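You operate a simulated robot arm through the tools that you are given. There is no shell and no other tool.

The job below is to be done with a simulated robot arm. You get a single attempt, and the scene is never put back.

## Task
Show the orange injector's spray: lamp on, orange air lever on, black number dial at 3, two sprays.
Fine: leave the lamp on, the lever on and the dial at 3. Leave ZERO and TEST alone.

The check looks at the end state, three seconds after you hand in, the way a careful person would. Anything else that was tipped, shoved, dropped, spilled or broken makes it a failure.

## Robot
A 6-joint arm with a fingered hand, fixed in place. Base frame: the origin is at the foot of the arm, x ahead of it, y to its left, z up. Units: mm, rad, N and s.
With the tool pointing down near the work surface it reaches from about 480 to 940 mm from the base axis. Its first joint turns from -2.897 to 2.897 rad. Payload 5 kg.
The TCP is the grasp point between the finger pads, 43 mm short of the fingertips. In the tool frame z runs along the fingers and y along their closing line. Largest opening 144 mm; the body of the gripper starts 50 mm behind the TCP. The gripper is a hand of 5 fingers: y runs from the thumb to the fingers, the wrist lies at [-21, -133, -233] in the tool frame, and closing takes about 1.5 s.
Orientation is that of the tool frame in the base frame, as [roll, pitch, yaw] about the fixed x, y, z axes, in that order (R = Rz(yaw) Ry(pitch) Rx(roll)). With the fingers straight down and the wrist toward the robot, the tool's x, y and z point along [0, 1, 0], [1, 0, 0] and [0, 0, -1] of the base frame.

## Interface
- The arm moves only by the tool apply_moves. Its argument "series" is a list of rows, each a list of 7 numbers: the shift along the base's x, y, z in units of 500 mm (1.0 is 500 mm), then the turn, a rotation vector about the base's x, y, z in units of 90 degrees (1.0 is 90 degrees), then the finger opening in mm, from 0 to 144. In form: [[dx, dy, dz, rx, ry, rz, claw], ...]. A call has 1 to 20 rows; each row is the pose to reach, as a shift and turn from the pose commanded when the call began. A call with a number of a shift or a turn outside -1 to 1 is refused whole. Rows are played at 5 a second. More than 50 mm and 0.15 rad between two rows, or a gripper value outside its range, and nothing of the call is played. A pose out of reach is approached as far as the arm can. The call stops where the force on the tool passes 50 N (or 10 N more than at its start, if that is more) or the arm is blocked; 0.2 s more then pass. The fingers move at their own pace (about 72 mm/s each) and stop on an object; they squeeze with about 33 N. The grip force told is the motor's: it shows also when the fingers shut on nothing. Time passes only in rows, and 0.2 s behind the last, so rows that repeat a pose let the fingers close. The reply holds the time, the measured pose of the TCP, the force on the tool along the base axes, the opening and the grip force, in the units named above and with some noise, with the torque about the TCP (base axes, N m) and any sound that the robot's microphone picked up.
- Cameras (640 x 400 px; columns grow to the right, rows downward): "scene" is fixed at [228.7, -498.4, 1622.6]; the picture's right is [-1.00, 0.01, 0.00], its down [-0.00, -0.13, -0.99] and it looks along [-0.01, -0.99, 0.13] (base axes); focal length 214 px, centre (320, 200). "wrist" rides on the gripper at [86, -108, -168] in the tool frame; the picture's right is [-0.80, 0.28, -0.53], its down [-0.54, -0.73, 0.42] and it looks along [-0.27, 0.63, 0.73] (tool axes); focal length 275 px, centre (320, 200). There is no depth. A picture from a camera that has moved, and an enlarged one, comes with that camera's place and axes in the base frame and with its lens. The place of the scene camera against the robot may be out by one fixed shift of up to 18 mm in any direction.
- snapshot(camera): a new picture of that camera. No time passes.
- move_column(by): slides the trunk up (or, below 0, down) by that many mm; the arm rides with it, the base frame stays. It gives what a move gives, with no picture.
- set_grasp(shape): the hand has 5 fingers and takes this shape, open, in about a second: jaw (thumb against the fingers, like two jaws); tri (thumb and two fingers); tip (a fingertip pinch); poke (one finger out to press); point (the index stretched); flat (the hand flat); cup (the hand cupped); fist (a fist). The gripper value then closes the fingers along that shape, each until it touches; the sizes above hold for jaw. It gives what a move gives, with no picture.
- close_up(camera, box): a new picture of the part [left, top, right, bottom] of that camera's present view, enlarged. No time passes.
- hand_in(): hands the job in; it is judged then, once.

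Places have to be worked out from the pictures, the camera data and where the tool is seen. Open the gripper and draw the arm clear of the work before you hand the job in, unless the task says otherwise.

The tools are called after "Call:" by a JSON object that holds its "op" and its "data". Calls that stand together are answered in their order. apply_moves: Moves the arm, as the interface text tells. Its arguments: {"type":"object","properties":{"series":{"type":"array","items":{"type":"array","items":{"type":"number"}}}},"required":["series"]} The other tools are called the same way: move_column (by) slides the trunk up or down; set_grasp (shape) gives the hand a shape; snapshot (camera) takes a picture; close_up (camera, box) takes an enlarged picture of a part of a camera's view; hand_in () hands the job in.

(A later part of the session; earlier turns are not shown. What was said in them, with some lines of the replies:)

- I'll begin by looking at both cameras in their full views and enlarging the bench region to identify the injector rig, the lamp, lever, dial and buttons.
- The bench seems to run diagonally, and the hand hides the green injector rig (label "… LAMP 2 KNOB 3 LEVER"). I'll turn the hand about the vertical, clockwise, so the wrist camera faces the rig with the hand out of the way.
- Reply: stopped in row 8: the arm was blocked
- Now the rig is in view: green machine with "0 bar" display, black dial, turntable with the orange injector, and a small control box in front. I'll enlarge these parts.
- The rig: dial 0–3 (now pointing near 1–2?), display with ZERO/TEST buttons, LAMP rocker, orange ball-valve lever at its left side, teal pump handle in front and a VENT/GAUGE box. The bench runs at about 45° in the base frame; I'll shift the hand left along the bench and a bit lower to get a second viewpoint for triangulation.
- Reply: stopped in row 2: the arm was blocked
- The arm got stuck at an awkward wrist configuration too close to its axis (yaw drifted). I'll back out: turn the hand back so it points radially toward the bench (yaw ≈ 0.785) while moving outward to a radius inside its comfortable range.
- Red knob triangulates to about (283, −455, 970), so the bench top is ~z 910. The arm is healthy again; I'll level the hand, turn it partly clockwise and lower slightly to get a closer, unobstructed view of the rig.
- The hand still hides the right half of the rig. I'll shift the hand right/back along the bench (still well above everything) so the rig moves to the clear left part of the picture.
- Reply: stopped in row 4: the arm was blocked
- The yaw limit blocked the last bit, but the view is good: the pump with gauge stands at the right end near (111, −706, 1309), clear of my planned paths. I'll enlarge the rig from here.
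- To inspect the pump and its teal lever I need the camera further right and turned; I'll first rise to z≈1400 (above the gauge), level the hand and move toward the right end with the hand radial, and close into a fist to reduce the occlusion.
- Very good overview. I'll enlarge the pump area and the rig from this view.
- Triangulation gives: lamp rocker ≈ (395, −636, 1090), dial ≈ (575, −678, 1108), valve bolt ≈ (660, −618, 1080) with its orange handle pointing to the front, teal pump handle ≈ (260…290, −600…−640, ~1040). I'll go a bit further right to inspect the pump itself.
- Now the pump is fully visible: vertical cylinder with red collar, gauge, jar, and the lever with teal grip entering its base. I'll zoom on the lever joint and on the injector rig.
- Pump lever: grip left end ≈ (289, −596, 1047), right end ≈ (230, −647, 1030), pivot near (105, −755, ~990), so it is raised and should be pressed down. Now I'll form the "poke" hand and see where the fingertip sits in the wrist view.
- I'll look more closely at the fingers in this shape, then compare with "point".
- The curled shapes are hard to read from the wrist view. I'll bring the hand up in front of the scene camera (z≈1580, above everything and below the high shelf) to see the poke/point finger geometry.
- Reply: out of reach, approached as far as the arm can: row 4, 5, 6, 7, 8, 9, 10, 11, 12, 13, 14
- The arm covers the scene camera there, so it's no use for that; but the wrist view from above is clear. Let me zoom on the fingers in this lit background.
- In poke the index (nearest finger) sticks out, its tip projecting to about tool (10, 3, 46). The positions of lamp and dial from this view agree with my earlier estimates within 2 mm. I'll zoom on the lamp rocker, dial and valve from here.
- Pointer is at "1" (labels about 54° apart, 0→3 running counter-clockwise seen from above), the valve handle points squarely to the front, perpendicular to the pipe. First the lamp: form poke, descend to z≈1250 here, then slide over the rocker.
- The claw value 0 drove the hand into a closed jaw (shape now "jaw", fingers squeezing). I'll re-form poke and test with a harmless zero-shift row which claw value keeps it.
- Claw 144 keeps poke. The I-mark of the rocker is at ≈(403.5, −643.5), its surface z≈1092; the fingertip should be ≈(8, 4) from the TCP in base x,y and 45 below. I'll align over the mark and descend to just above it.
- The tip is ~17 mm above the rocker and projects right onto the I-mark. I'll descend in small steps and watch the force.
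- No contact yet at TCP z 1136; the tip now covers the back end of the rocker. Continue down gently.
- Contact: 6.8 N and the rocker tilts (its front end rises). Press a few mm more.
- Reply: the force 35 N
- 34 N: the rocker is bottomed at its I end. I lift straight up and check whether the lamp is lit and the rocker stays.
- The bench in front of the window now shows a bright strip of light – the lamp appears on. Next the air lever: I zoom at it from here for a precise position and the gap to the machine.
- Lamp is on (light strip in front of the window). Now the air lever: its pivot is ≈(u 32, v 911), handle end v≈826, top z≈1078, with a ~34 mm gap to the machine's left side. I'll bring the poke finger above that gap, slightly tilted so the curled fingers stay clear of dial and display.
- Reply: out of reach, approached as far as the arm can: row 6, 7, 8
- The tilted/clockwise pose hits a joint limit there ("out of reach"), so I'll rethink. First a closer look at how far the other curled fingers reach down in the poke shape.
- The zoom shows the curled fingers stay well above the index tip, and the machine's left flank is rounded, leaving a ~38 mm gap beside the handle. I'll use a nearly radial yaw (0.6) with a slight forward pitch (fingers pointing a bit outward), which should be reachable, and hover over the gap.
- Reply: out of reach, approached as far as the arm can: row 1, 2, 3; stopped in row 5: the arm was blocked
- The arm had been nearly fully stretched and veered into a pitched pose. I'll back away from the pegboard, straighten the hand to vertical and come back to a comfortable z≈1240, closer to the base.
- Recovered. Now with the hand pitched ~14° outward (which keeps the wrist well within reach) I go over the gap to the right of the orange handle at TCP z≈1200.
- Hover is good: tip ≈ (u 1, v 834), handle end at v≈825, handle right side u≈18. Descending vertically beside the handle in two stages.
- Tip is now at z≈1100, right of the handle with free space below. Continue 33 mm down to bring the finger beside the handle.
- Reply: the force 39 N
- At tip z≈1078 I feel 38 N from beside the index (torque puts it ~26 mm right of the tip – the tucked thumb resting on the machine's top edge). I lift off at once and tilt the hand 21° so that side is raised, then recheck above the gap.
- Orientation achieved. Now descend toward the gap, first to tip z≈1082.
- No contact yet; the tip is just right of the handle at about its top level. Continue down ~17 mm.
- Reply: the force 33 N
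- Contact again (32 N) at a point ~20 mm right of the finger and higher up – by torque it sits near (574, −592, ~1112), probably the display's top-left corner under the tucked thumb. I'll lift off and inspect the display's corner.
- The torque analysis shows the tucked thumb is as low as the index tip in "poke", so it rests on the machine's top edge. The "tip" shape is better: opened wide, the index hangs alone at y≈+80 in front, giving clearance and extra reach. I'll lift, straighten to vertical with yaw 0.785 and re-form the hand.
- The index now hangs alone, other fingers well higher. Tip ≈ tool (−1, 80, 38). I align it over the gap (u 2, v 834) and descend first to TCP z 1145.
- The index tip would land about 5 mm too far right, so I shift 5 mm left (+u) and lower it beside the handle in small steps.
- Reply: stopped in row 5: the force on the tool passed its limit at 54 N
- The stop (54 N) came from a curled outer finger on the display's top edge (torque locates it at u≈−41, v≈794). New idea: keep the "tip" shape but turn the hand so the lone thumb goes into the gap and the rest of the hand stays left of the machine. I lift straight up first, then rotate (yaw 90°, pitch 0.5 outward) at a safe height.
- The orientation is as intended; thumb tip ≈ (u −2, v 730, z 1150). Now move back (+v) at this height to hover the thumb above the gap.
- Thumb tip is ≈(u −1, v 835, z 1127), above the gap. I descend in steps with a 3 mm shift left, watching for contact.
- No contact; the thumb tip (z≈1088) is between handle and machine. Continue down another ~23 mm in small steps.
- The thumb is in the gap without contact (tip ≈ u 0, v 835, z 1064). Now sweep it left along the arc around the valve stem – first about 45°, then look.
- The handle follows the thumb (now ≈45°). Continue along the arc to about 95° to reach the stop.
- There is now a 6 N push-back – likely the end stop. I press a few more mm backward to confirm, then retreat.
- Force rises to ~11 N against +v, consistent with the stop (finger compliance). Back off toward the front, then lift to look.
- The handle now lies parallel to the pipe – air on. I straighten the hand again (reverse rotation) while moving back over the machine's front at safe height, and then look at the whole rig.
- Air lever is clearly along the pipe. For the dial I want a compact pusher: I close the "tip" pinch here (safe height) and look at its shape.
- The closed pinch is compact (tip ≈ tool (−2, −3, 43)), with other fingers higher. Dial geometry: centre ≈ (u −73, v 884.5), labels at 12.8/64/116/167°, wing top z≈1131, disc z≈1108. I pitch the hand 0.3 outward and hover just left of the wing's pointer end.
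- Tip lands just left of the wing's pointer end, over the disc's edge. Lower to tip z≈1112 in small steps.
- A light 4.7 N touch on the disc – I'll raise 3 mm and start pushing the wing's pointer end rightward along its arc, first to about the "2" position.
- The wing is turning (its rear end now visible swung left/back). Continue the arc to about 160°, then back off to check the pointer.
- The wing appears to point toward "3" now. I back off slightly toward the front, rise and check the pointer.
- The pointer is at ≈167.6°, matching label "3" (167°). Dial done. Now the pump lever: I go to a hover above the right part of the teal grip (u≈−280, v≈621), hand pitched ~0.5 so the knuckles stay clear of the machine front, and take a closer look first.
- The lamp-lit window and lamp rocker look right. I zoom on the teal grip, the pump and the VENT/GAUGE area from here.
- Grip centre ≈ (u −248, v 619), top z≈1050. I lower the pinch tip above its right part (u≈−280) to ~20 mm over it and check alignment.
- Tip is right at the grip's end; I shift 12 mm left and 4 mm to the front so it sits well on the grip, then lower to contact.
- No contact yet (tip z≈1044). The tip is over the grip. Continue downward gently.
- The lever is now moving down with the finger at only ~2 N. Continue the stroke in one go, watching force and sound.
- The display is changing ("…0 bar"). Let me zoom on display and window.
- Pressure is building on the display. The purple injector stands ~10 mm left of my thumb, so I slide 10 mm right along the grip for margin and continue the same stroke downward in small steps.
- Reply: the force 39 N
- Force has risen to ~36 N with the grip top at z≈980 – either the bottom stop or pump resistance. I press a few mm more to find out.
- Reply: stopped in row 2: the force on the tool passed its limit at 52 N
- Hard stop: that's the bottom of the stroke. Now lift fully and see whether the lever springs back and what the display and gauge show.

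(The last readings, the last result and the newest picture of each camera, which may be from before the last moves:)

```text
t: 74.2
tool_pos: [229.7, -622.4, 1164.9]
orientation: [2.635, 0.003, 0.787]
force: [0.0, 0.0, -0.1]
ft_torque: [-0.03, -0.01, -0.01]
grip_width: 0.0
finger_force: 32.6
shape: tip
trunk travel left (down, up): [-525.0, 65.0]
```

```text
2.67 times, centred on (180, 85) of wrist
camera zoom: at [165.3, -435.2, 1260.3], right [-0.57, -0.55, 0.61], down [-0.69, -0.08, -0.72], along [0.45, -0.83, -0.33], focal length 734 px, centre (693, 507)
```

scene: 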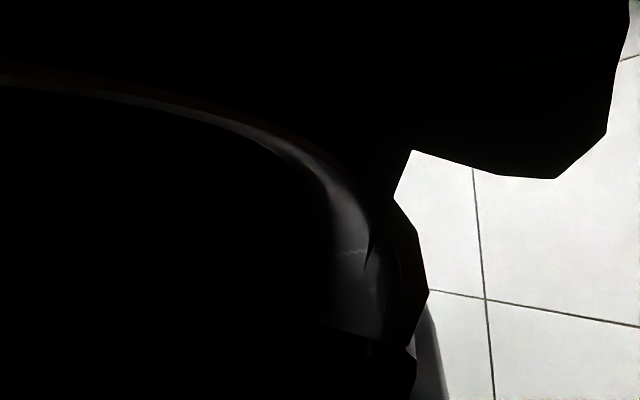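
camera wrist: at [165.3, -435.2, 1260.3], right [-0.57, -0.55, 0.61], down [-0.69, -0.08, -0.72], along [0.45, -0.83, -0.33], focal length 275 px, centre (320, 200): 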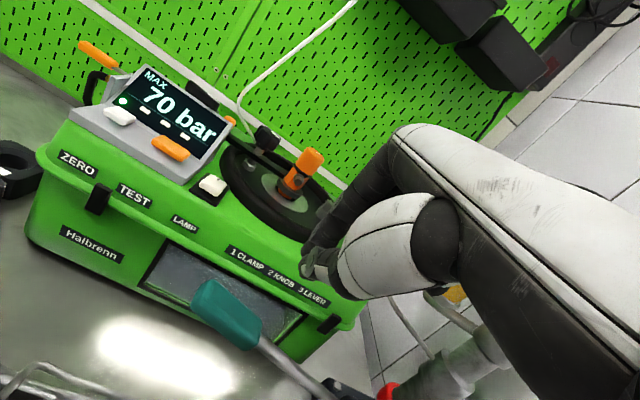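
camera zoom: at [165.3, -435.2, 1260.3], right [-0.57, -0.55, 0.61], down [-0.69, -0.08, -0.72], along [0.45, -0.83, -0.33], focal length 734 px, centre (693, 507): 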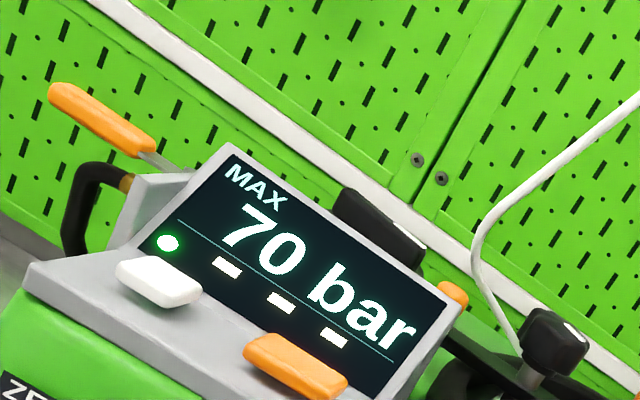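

The lever springs back, and the display shows "MAX 70 bar" – no sound of a spray yet, so this slow stroke probably didn't pop the injector. Let me view the gauge, the window and the VENT/GAUGE box.

Call:
{"op": "close_up", "data": {"camera": "wrist", "box": [340, 260, 560, 398]}}

Call:
{"op": "close_up", "data": {"camera": "wrist", "box": [130, 220, 350, 358]}}

Call:
{"op": "close_up", "data": {"camera": "wrist", "box": [200, 100, 360, 250]}}

```text
2.90 times, centred on (450, 329) of wrist
camera zoom: at [165.3, -435.2, 1260.3], right [-0.57, -0.55, 0.61], down [-0.69, -0.08, -0.72], along [0.45, -0.83, -0.33], focal length 798 px, centre (-57, -174)
```

zoom: 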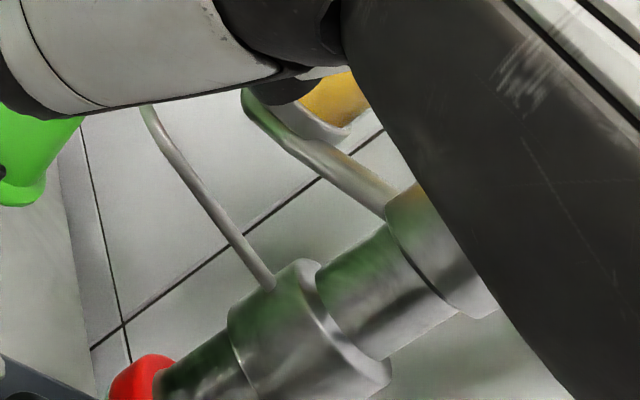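

```text
2.90 times, centred on (240, 289) of wrist
camera zoom: at [165.3, -435.2, 1260.3], right [-0.57, -0.55, 0.61], down [-0.69, -0.08, -0.72], along [0.45, -0.83, -0.33], focal length 798 px, centre (552, -58)
```

zoom: 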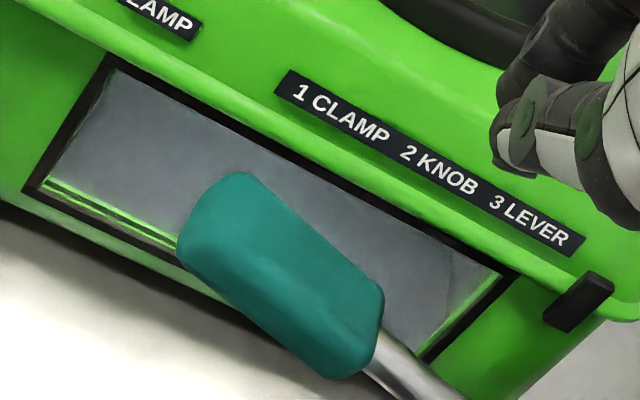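

```text
2.67 times, centred on (280, 175) of wrist
camera zoom: at [165.3, -435.2, 1260.3], right [-0.57, -0.55, 0.61], down [-0.69, -0.08, -0.72], along [0.45, -0.83, -0.33], focal length 734 px, centre (427, 267)
```

zoom: 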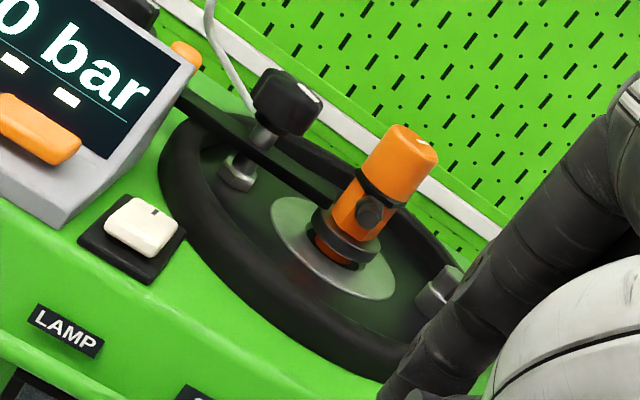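

The lever is back up and nothing was sprayed audibly; a real tester needs brisk strokes. I lower the tip to just above the grip again, ready for a quick stroke.

Call:
{"op": "apply_moves", "data": {"series": [[0.0127, 0.0014, -0.06, 0, 0, 0, 0], [0.0127, 0.0014, -0.12, 0, 0, 0, 0], [0.0127, 0.0014, -0.16, 0, 0, 0, 0], [0.0127, 0.0014, -0.16, 0, 0, 0, 0]]}}

Call:
{"op": "apply_moves", "data": {"series": [[0, 0, -0.07, 0, 0, 0, 0], [0, 0, -0.138, 0, 0, 0, 0]]}}

Call:
{"op": "snapshot", "data": {"camera": "wrist"}}

Call:
{"op": "close_up", "data": {"camera": "wrist", "box": [160, 100, 400, 250]}}

```text
t: 75.2
tool_pos: [237.7, -620.0, 1085.7]
orientation: [2.632, 0.005, 0.785]
force: [-0.2, -0.2, -0.4]
ft_torque: [-0.01, -0.01, -0.01]
grip_width: 0.1
finger_force: 33.1
shape: tip
trunk travel left (down, up): [-525.0, 65.0]
```

```text
t: 75.8
tool_pos: [235.8, -620.2, 1020.0]
orientation: [2.629, 0.004, 0.787]
force: [6.0, 3.4, 14.6]
ft_torque: [0.05, -0.42, 0.05]
grip_width: 0.2
finger_force: 33.2
shape: tip
trunk travel left (down, up): [-525.0, 65.0]
```

```text
taken
camera wrist: at [172.1, -433.1, 1113.9], right [-0.57, -0.55, 0.61], down [-0.69, -0.09, -0.72], along [0.45, -0.83, -0.33], focal length 275 px, centre (320, 200)
```

wrist: 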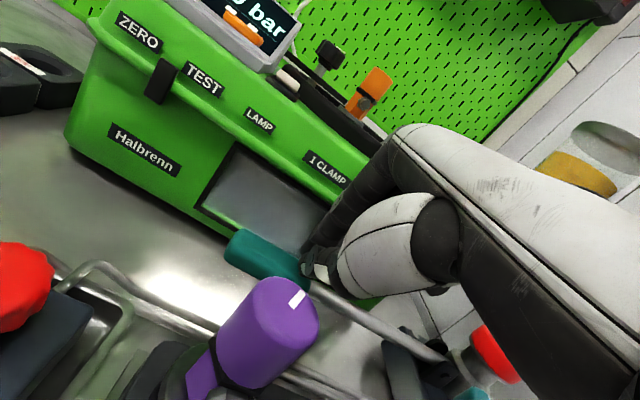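

```text
2.67 times, centred on (280, 175) of wrist
camera zoom: at [172.1, -433.1, 1113.9], right [-0.57, -0.55, 0.61], down [-0.69, -0.09, -0.72], along [0.45, -0.83, -0.33], focal length 734 px, centre (427, 267)
```

zoom: 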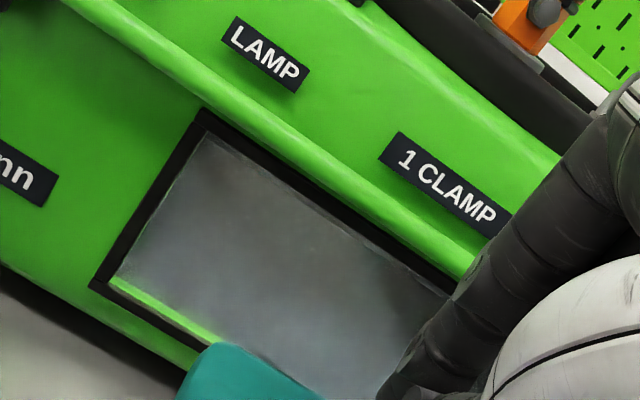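

Bottom reached again, no sound. Lift and read the display.

Call:
{"op": "apply_moves", "data": {"series": [[0, 0, 0.04, 0, 0, 0, 0], [0, 0, 0.1, 0, 0, 0, 0], [0, 0, 0.17, 0, 0, 0, 0], [0, 0, 0.24, 0, 0, 0, 0], [0, 0, 0.3, 0, 0, 0, 0]]}}

Call:
{"op": "snapshot", "data": {"camera": "wrist"}}

Call:
{"op": "close_up", "data": {"camera": "wrist", "box": [100, 40, 260, 140]}}

```text
t: 77.0
tool_pos: [234.1, -620.4, 1167.8]
orientation: [2.633, 0.005, 0.785]
force: [0.7, -0.5, 0.1]
ft_torque: [0.0, 0.01, 0.0]
grip_width: 0.1
finger_force: 33.4
shape: tip
trunk travel left (down, up): [-525.0, 65.0]
```

```text
taken
camera wrist: at [169.6, -434.4, 1262.3], right [-0.57, -0.55, 0.61], down [-0.69, -0.08, -0.72], along [0.45, -0.83, -0.33], focal length 275 px, centre (320, 200)
```

wrist: 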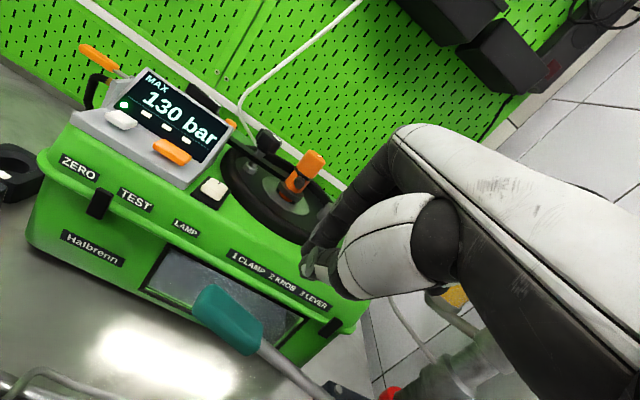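

```text
4.00 times, centred on (180, 90) of wrist
camera zoom: at [169.6, -434.4, 1262.3], right [-0.57, -0.55, 0.61], down [-0.69, -0.08, -0.72], along [0.45, -0.83, -0.33], focal length 1101 px, centre (880, 640)
```

zoom: 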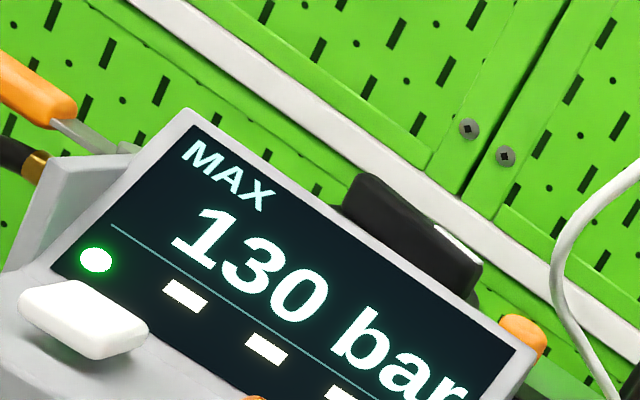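

MAX rose to 130 bar: pressure accumulates with each stroke, so the injector hasn't opened yet. Another stroke, checking at the bottom and after.

Call:
{"op": "apply_moves", "data": {"series": [[0, 0, -0.06, 0, 0, 0, 0], [0, 0, -0.12, 0, 0, 0, 0], [0, 0, -0.165, 0, 0, 0, 0], [0, 0, -0.235, 0, 0, 0, 0], [0, 0, -0.303, 0, 0, 0, 0]]}}

Call:
{"op": "close_up", "data": {"camera": "wrist", "box": [160, 100, 400, 250]}}

Call:
{"op": "apply_moves", "data": {"series": [[0, 0, 0.04, 0, 0, 0, 0], [0, 0, 0.1, 0, 0, 0, 0], [0, 0, 0.17, 0, 0, 0, 0], [0, 0, 0.24, 0, 0, 0, 0], [0, 0, 0.303, 0, 0, 0, 0]]}}

Call:
{"op": "snapshot", "data": {"camera": "wrist"}}

Call:
{"op": "close_up", "data": {"camera": "wrist", "box": [100, 40, 260, 140]}}

```text
t: 78.2
tool_pos: [236.4, -620.0, 1019.0]
orientation: [2.628, 0.004, 0.789]
force: [7.5, 4.4, 19.9]
ft_torque: [-0.04, -0.53, 0.1]
grip_width: 0.0
finger_force: 33.1
shape: tip
trunk travel left (down, up): [-525.0, 65.0]
```

```text
2.67 times, centred on (280, 175) of wrist
camera zoom: at [171.1, -434.2, 1112.7], right [-0.57, -0.55, 0.61], down [-0.69, -0.09, -0.72], along [0.45, -0.83, -0.33], focal length 734 px, centre (427, 267)
```

zoom: 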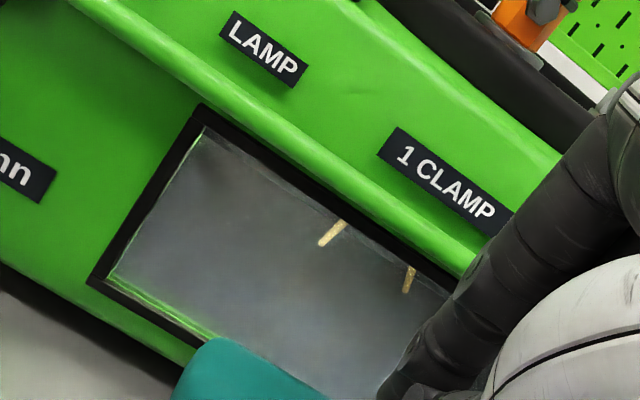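

```text
t: 79.4
tool_pos: [234.3, -619.6, 1165.5]
orientation: [2.634, 0.003, 0.789]
force: [0.1, 0.1, -0.1]
ft_torque: [-0.02, -0.02, -0.01]
grip_width: 0.0
finger_force: 33.2
shape: tip
trunk travel left (down, up): [-525.0, 65.0]
```

```text
taken
camera wrist: at [170.3, -433.7, 1260.3], right [-0.57, -0.55, 0.61], down [-0.69, -0.08, -0.72], along [0.45, -0.83, -0.33], focal length 275 px, centre (320, 200)
```

wrist: 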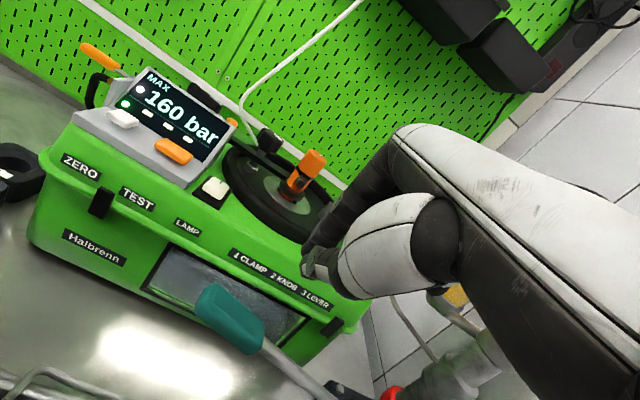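

```text
4.00 times, centred on (180, 90) of wrist
camera zoom: at [170.3, -433.7, 1260.3], right [-0.57, -0.55, 0.61], down [-0.69, -0.08, -0.72], along [0.45, -0.83, -0.33], focal length 1101 px, centre (880, 640)
```

zoom: 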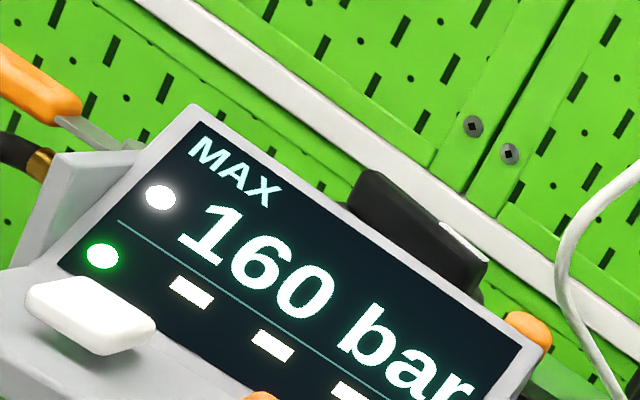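

The third stroke produced a visible spray in the window, MAX 160 bar, and one white dot lit on the display – spray one. One more stroke for the second spray.

Call:
{"op": "apply_moves", "data": {"series": [[0, 0, -0.06, 0, 0, 0, 0], [0, 0, -0.12, 0, 0, 0, 0], [0, 0, -0.163, 0, 0, 0, 0], [0, 0, -0.233, 0, 0, 0, 0], [0, 0, -0.3, 0, 0, 0, 0]]}}

Call:
{"op": "close_up", "data": {"camera": "wrist", "box": [160, 100, 400, 250]}}

Call:
{"op": "apply_moves", "data": {"series": [[0, 0, 0.04, 0, 0, 0, 0], [0, 0, 0.1, 0, 0, 0, 0], [0, 0, 0.17, 0, 0, 0, 0], [0, 0, 0.24, 0, 0, 0, 0], [0, 0, 0.303, 0, 0, 0, 0]]}}

Call:
{"op": "snapshot", "data": {"camera": "wrist"}}

Call:
{"op": "close_up", "data": {"camera": "wrist", "box": [100, 40, 260, 140]}}

```text
t: 80.6
tool_pos: [237.3, -619.0, 1018.6]
orientation: [2.629, 0.005, 0.79]
force: [7.5, 3.7, 17.3]
ft_torque: [-0.03, -0.52, 0.12]
grip_width: 0.0
finger_force: 32.5
shape: tip
trunk travel left (down, up): [-525.0, 65.0]
```

```text
2.67 times, centred on (280, 175) of wrist
camera zoom: at [172.1, -433.6, 1112.5], right [-0.57, -0.55, 0.61], down [-0.69, -0.09, -0.72], along [0.45, -0.83, -0.33], focal length 734 px, centre (427, 267)
```

zoom: 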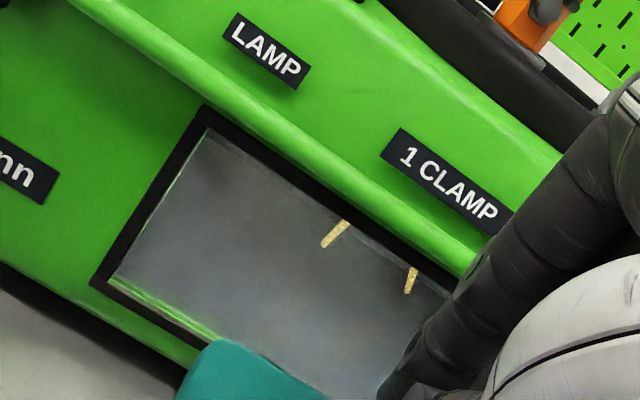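

```text
t: 81.8
tool_pos: [236.4, -621.7, 1168.1]
orientation: [2.633, 0.003, 0.787]
force: [0.5, -0.7, 0.2]
ft_torque: [0.01, 0.02, 0.01]
grip_width: 0.0
finger_force: 32.8
shape: tip
trunk travel left (down, up): [-525.0, 65.0]
```

```text
taken
camera wrist: at [171.8, -434.6, 1263.0], right [-0.57, -0.55, 0.61], down [-0.69, -0.08, -0.72], along [0.45, -0.83, -0.33], focal length 275 px, centre (320, 200)
```

wrist: 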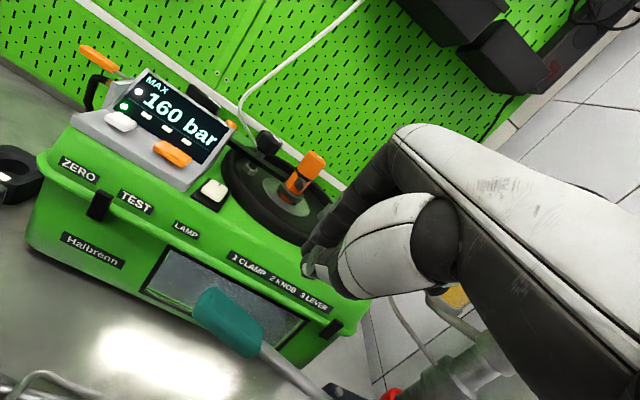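

```text
4.00 times, centred on (180, 90) of wrist
camera zoom: at [171.8, -434.6, 1263.0], right [-0.57, -0.55, 0.61], down [-0.69, -0.08, -0.72], along [0.45, -0.83, -0.33], focal length 1101 px, centre (880, 640)
```

zoom: 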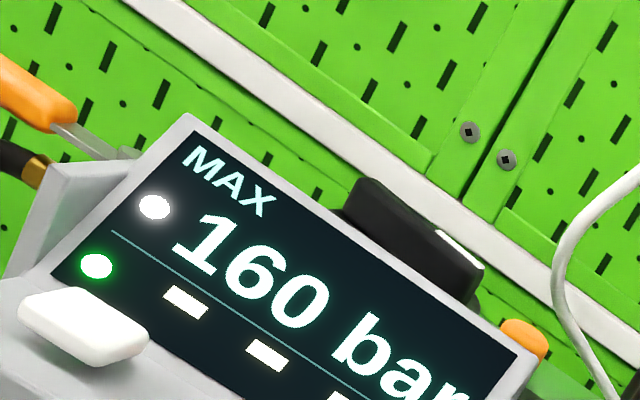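

The second spray also showed in the window, so exactly two sprays (strokes 3 and 4) have been made; MAX stays at 160 bar. Now I retreat up and back, level the hand and open it.

Call:
{"op": "apply_moves", "data": {"series": [[0, 0, 0.08, 0, 0, 0, 0], [0, 0.03, 0.16, 0, 0, 0, 0], [0, 0.1, 0.22, 0.05, 0.05, 0, 0], [0, 0.18, 0.26, 0.1, 0.1, 0, 0], [0, 0.26, 0.28, 0.15, 0.15, 0, 0], [0, 0.34, 0.3, 0.2, 0.2, 0, 0], [0, 0.42, 0.34, 0.225, 0.225, 0, 0], [0, 0.46, 0.4, 0.225, 0.225, 0, 40], [0, 0.46, 0.4, 0.225, 0.225, 0, 144], [0, 0.46, 0.4, 0.225, 0.225, 0, 144], [0, 0.46, 0.4, 0.225, 0.225, 0, 144], [0, 0.46, 0.4, 0.225, 0.225, 0, 144]]}}

Call:
{"op": "set_grasp", "data": {"shape": "jaw"}}

Call:
{"op": "snapshot", "data": {"camera": "wrist"}}

```text
t: 84.4
tool_pos: [235.8, -389.4, 1367.6]
orientation: [3.134, 0.001, 0.788]
force: [0.5, 0.8, -0.6]
ft_torque: [0.02, -0.01, 0.0]
grip_width: 140.5
finger_force: 0.0
shape: tip
trunk travel left (down, up): [-525.0, 65.0]
```

```text
t: 85.3
tool_pos: [235.7, -389.7, 1368.0]
orientation: [3.133, 0.003, 0.789]
force: [0.3, -0.4, -0.1]
ft_torque: [-0.02, 0.01, -0.01]
grip_width: 143.7
finger_force: 0.0
shape: jaw
trunk travel left (down, up): [-525.0, 65.0]
```

```text
taken
camera wrist: at [218.0, -250.7, 1536.7], right [-0.36, -0.76, 0.54], down [-0.9, 0.12, -0.43], along [0.26, -0.64, -0.73], focal length 275 px, centre (320, 200)
```

wrist: 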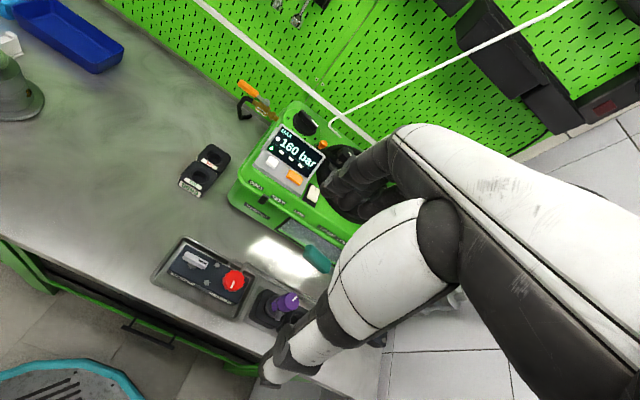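

Retreated with the hand open. I check the final state: dial, lever, lamp and the neighbouring objects.

Call:
{"op": "close_up", "data": {"camera": "wrist", "box": [230, 70, 390, 170]}}

Call:
{"op": "close_up", "data": {"camera": "wrist", "box": [140, 220, 360, 358]}}

Call:
{"op": "apply_moves", "data": {"series": [[-0.04, 0.0, 0.02, 0, 0, -0.08, 144], [-0.08, 0, 0.04, 0, 0, -0.16, 144], [-0.12, 0, 0.06, 0, 0, -0.24, 144], [-0.16, 0, 0.06, 0, 0, -0.28, 144]]}}

Call:
{"op": "snapshot", "data": {"camera": "wrist"}}

```text
4.00 times, centred on (310, 120) of wrist
camera zoom: at [218.0, -250.7, 1536.7], right [-0.36, -0.76, 0.54], down [-0.9, 0.12, -0.43], along [0.26, -0.64, -0.73], focal length 1101 px, centre (360, 520)
```

zoom: 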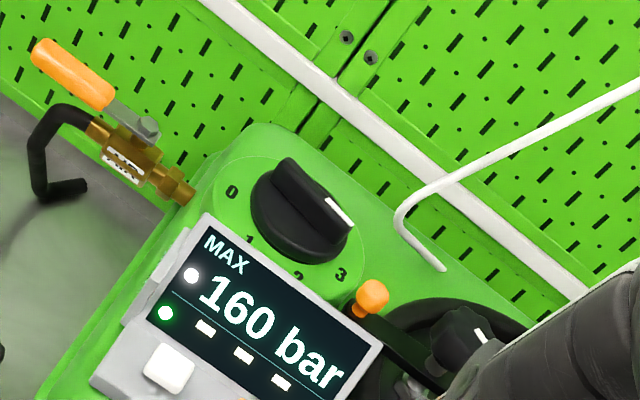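

```text
2.90 times, centred on (250, 289) of wrist
camera zoom: at [218.0, -250.7, 1536.7], right [-0.36, -0.76, 0.54], down [-0.9, 0.12, -0.43], along [0.26, -0.64, -0.73], focal length 798 px, centre (523, -58)
```

zoom: 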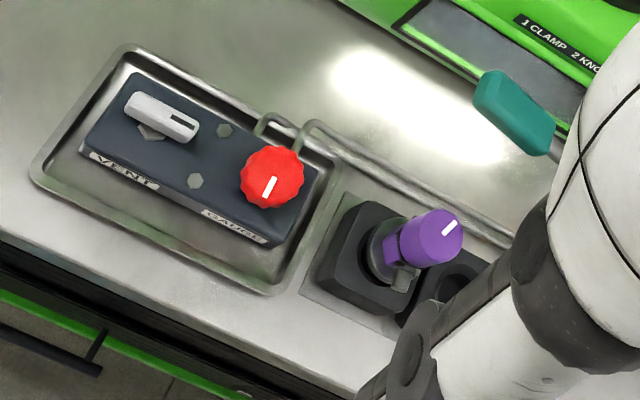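

```text
t: 86.3
tool_pos: [156.4, -389.6, 1398.1]
orientation: [3.134, 0.001, 0.347]
force: [-0.2, 0.2, 0.2]
ft_torque: [0.0, -0.04, 0.0]
grip_width: 143.8
finger_force: 0.1
shape: jaw
trunk travel left (down, up): [-525.0, 65.0]
```

```text
taken
camera wrist: at [198.6, -256.3, 1566.9], right [-0.65, -0.53, 0.54], down [-0.76, 0.49, -0.43], along [-0.04, -0.69, -0.73], focal length 275 px, centre (320, 200)
```

wrist: 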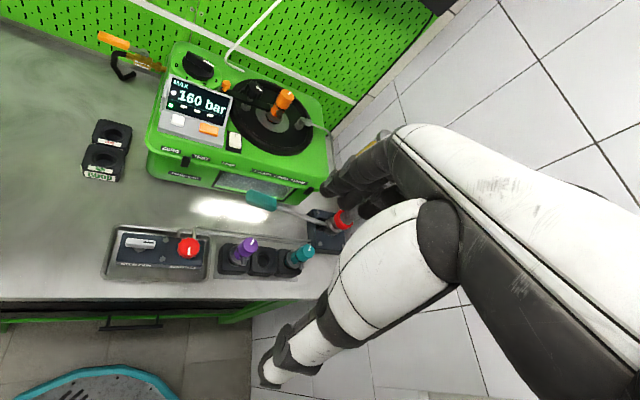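

Everything stands in place. I zoom once more to confirm the dial's pointer against the "3" from this different angle.

Call:
{"op": "close_up", "data": {"camera": "wrist", "box": [150, 30, 250, 93]}}

Call:
{"op": "close_up", "data": {"camera": "wrist", "box": [150, 60, 350, 185]}}

```text
6.35 times, centred on (200, 62) of wrist
camera zoom: at [198.6, -256.3, 1566.9], right [-0.65, -0.53, 0.54], down [-0.76, 0.49, -0.43], along [-0.04, -0.69, -0.73], focal length 1748 px, centre (1082, 1079)
```

zoom: 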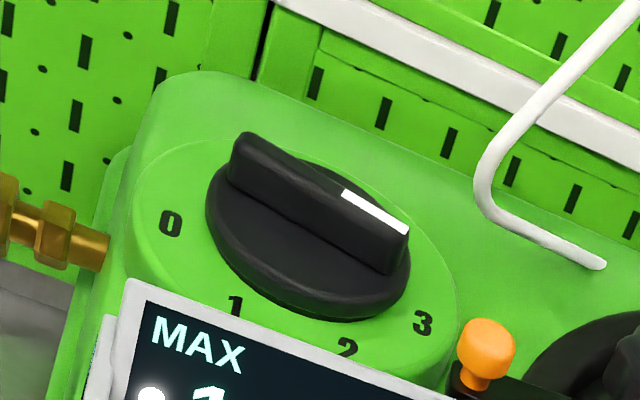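

```text
3.20 times, centred on (250, 122) of wrist
camera zoom: at [198.6, -256.3, 1566.9], right [-0.65, -0.53, 0.54], down [-0.76, 0.49, -0.43], along [-0.04, -0.69, -0.73], focal length 881 px, centre (544, 448)
```

zoom: 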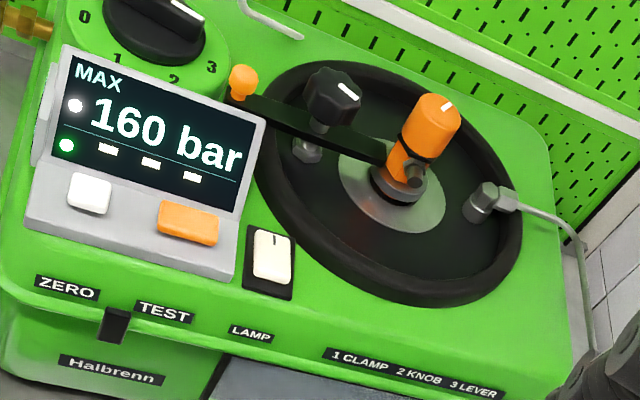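

Lamp is on, the air lever lies along the pipe, the dial mark points at 3, and two separate sprays were seen with nothing else disturbed. The hand is open and clear of the bench, so I hand in.

Call:
{"op": "hand_in", "data": {}}

```text
The job is handed in.
```

The job is handed in: the lamp is on, the orange air lever is on, the black dial is at 3, and the orange injector sprayed twice.

- **Lamp:** The rocker is pressed at its marked end. Light shows in the window and on the bench in front of it.
- **Air lever:** I turned it 90°, and it now lies along the pipe.
- **Dial:** The mark lines up with 3, within about 4° by two camera views.
- **Sprays:** I pressed the teal pump lever four times. The first two strokes only built up pressure (70, then 130 bar). The third and fourth each showed jets in the window, with the display at MAX 160 bar. The microphone reported no sound at any point, so I am going by what I saw.

**Bumps:** While working out how to reach the air lever, the hand pressed on the machine a few times. Two presses of about 30–40 N landed near its top-left edge, and one of 54 N on top of the display housing. None of these showed any visible damage or shift afterward.

I did not press ZERO or TEST. The hand is open and clear of the bench.
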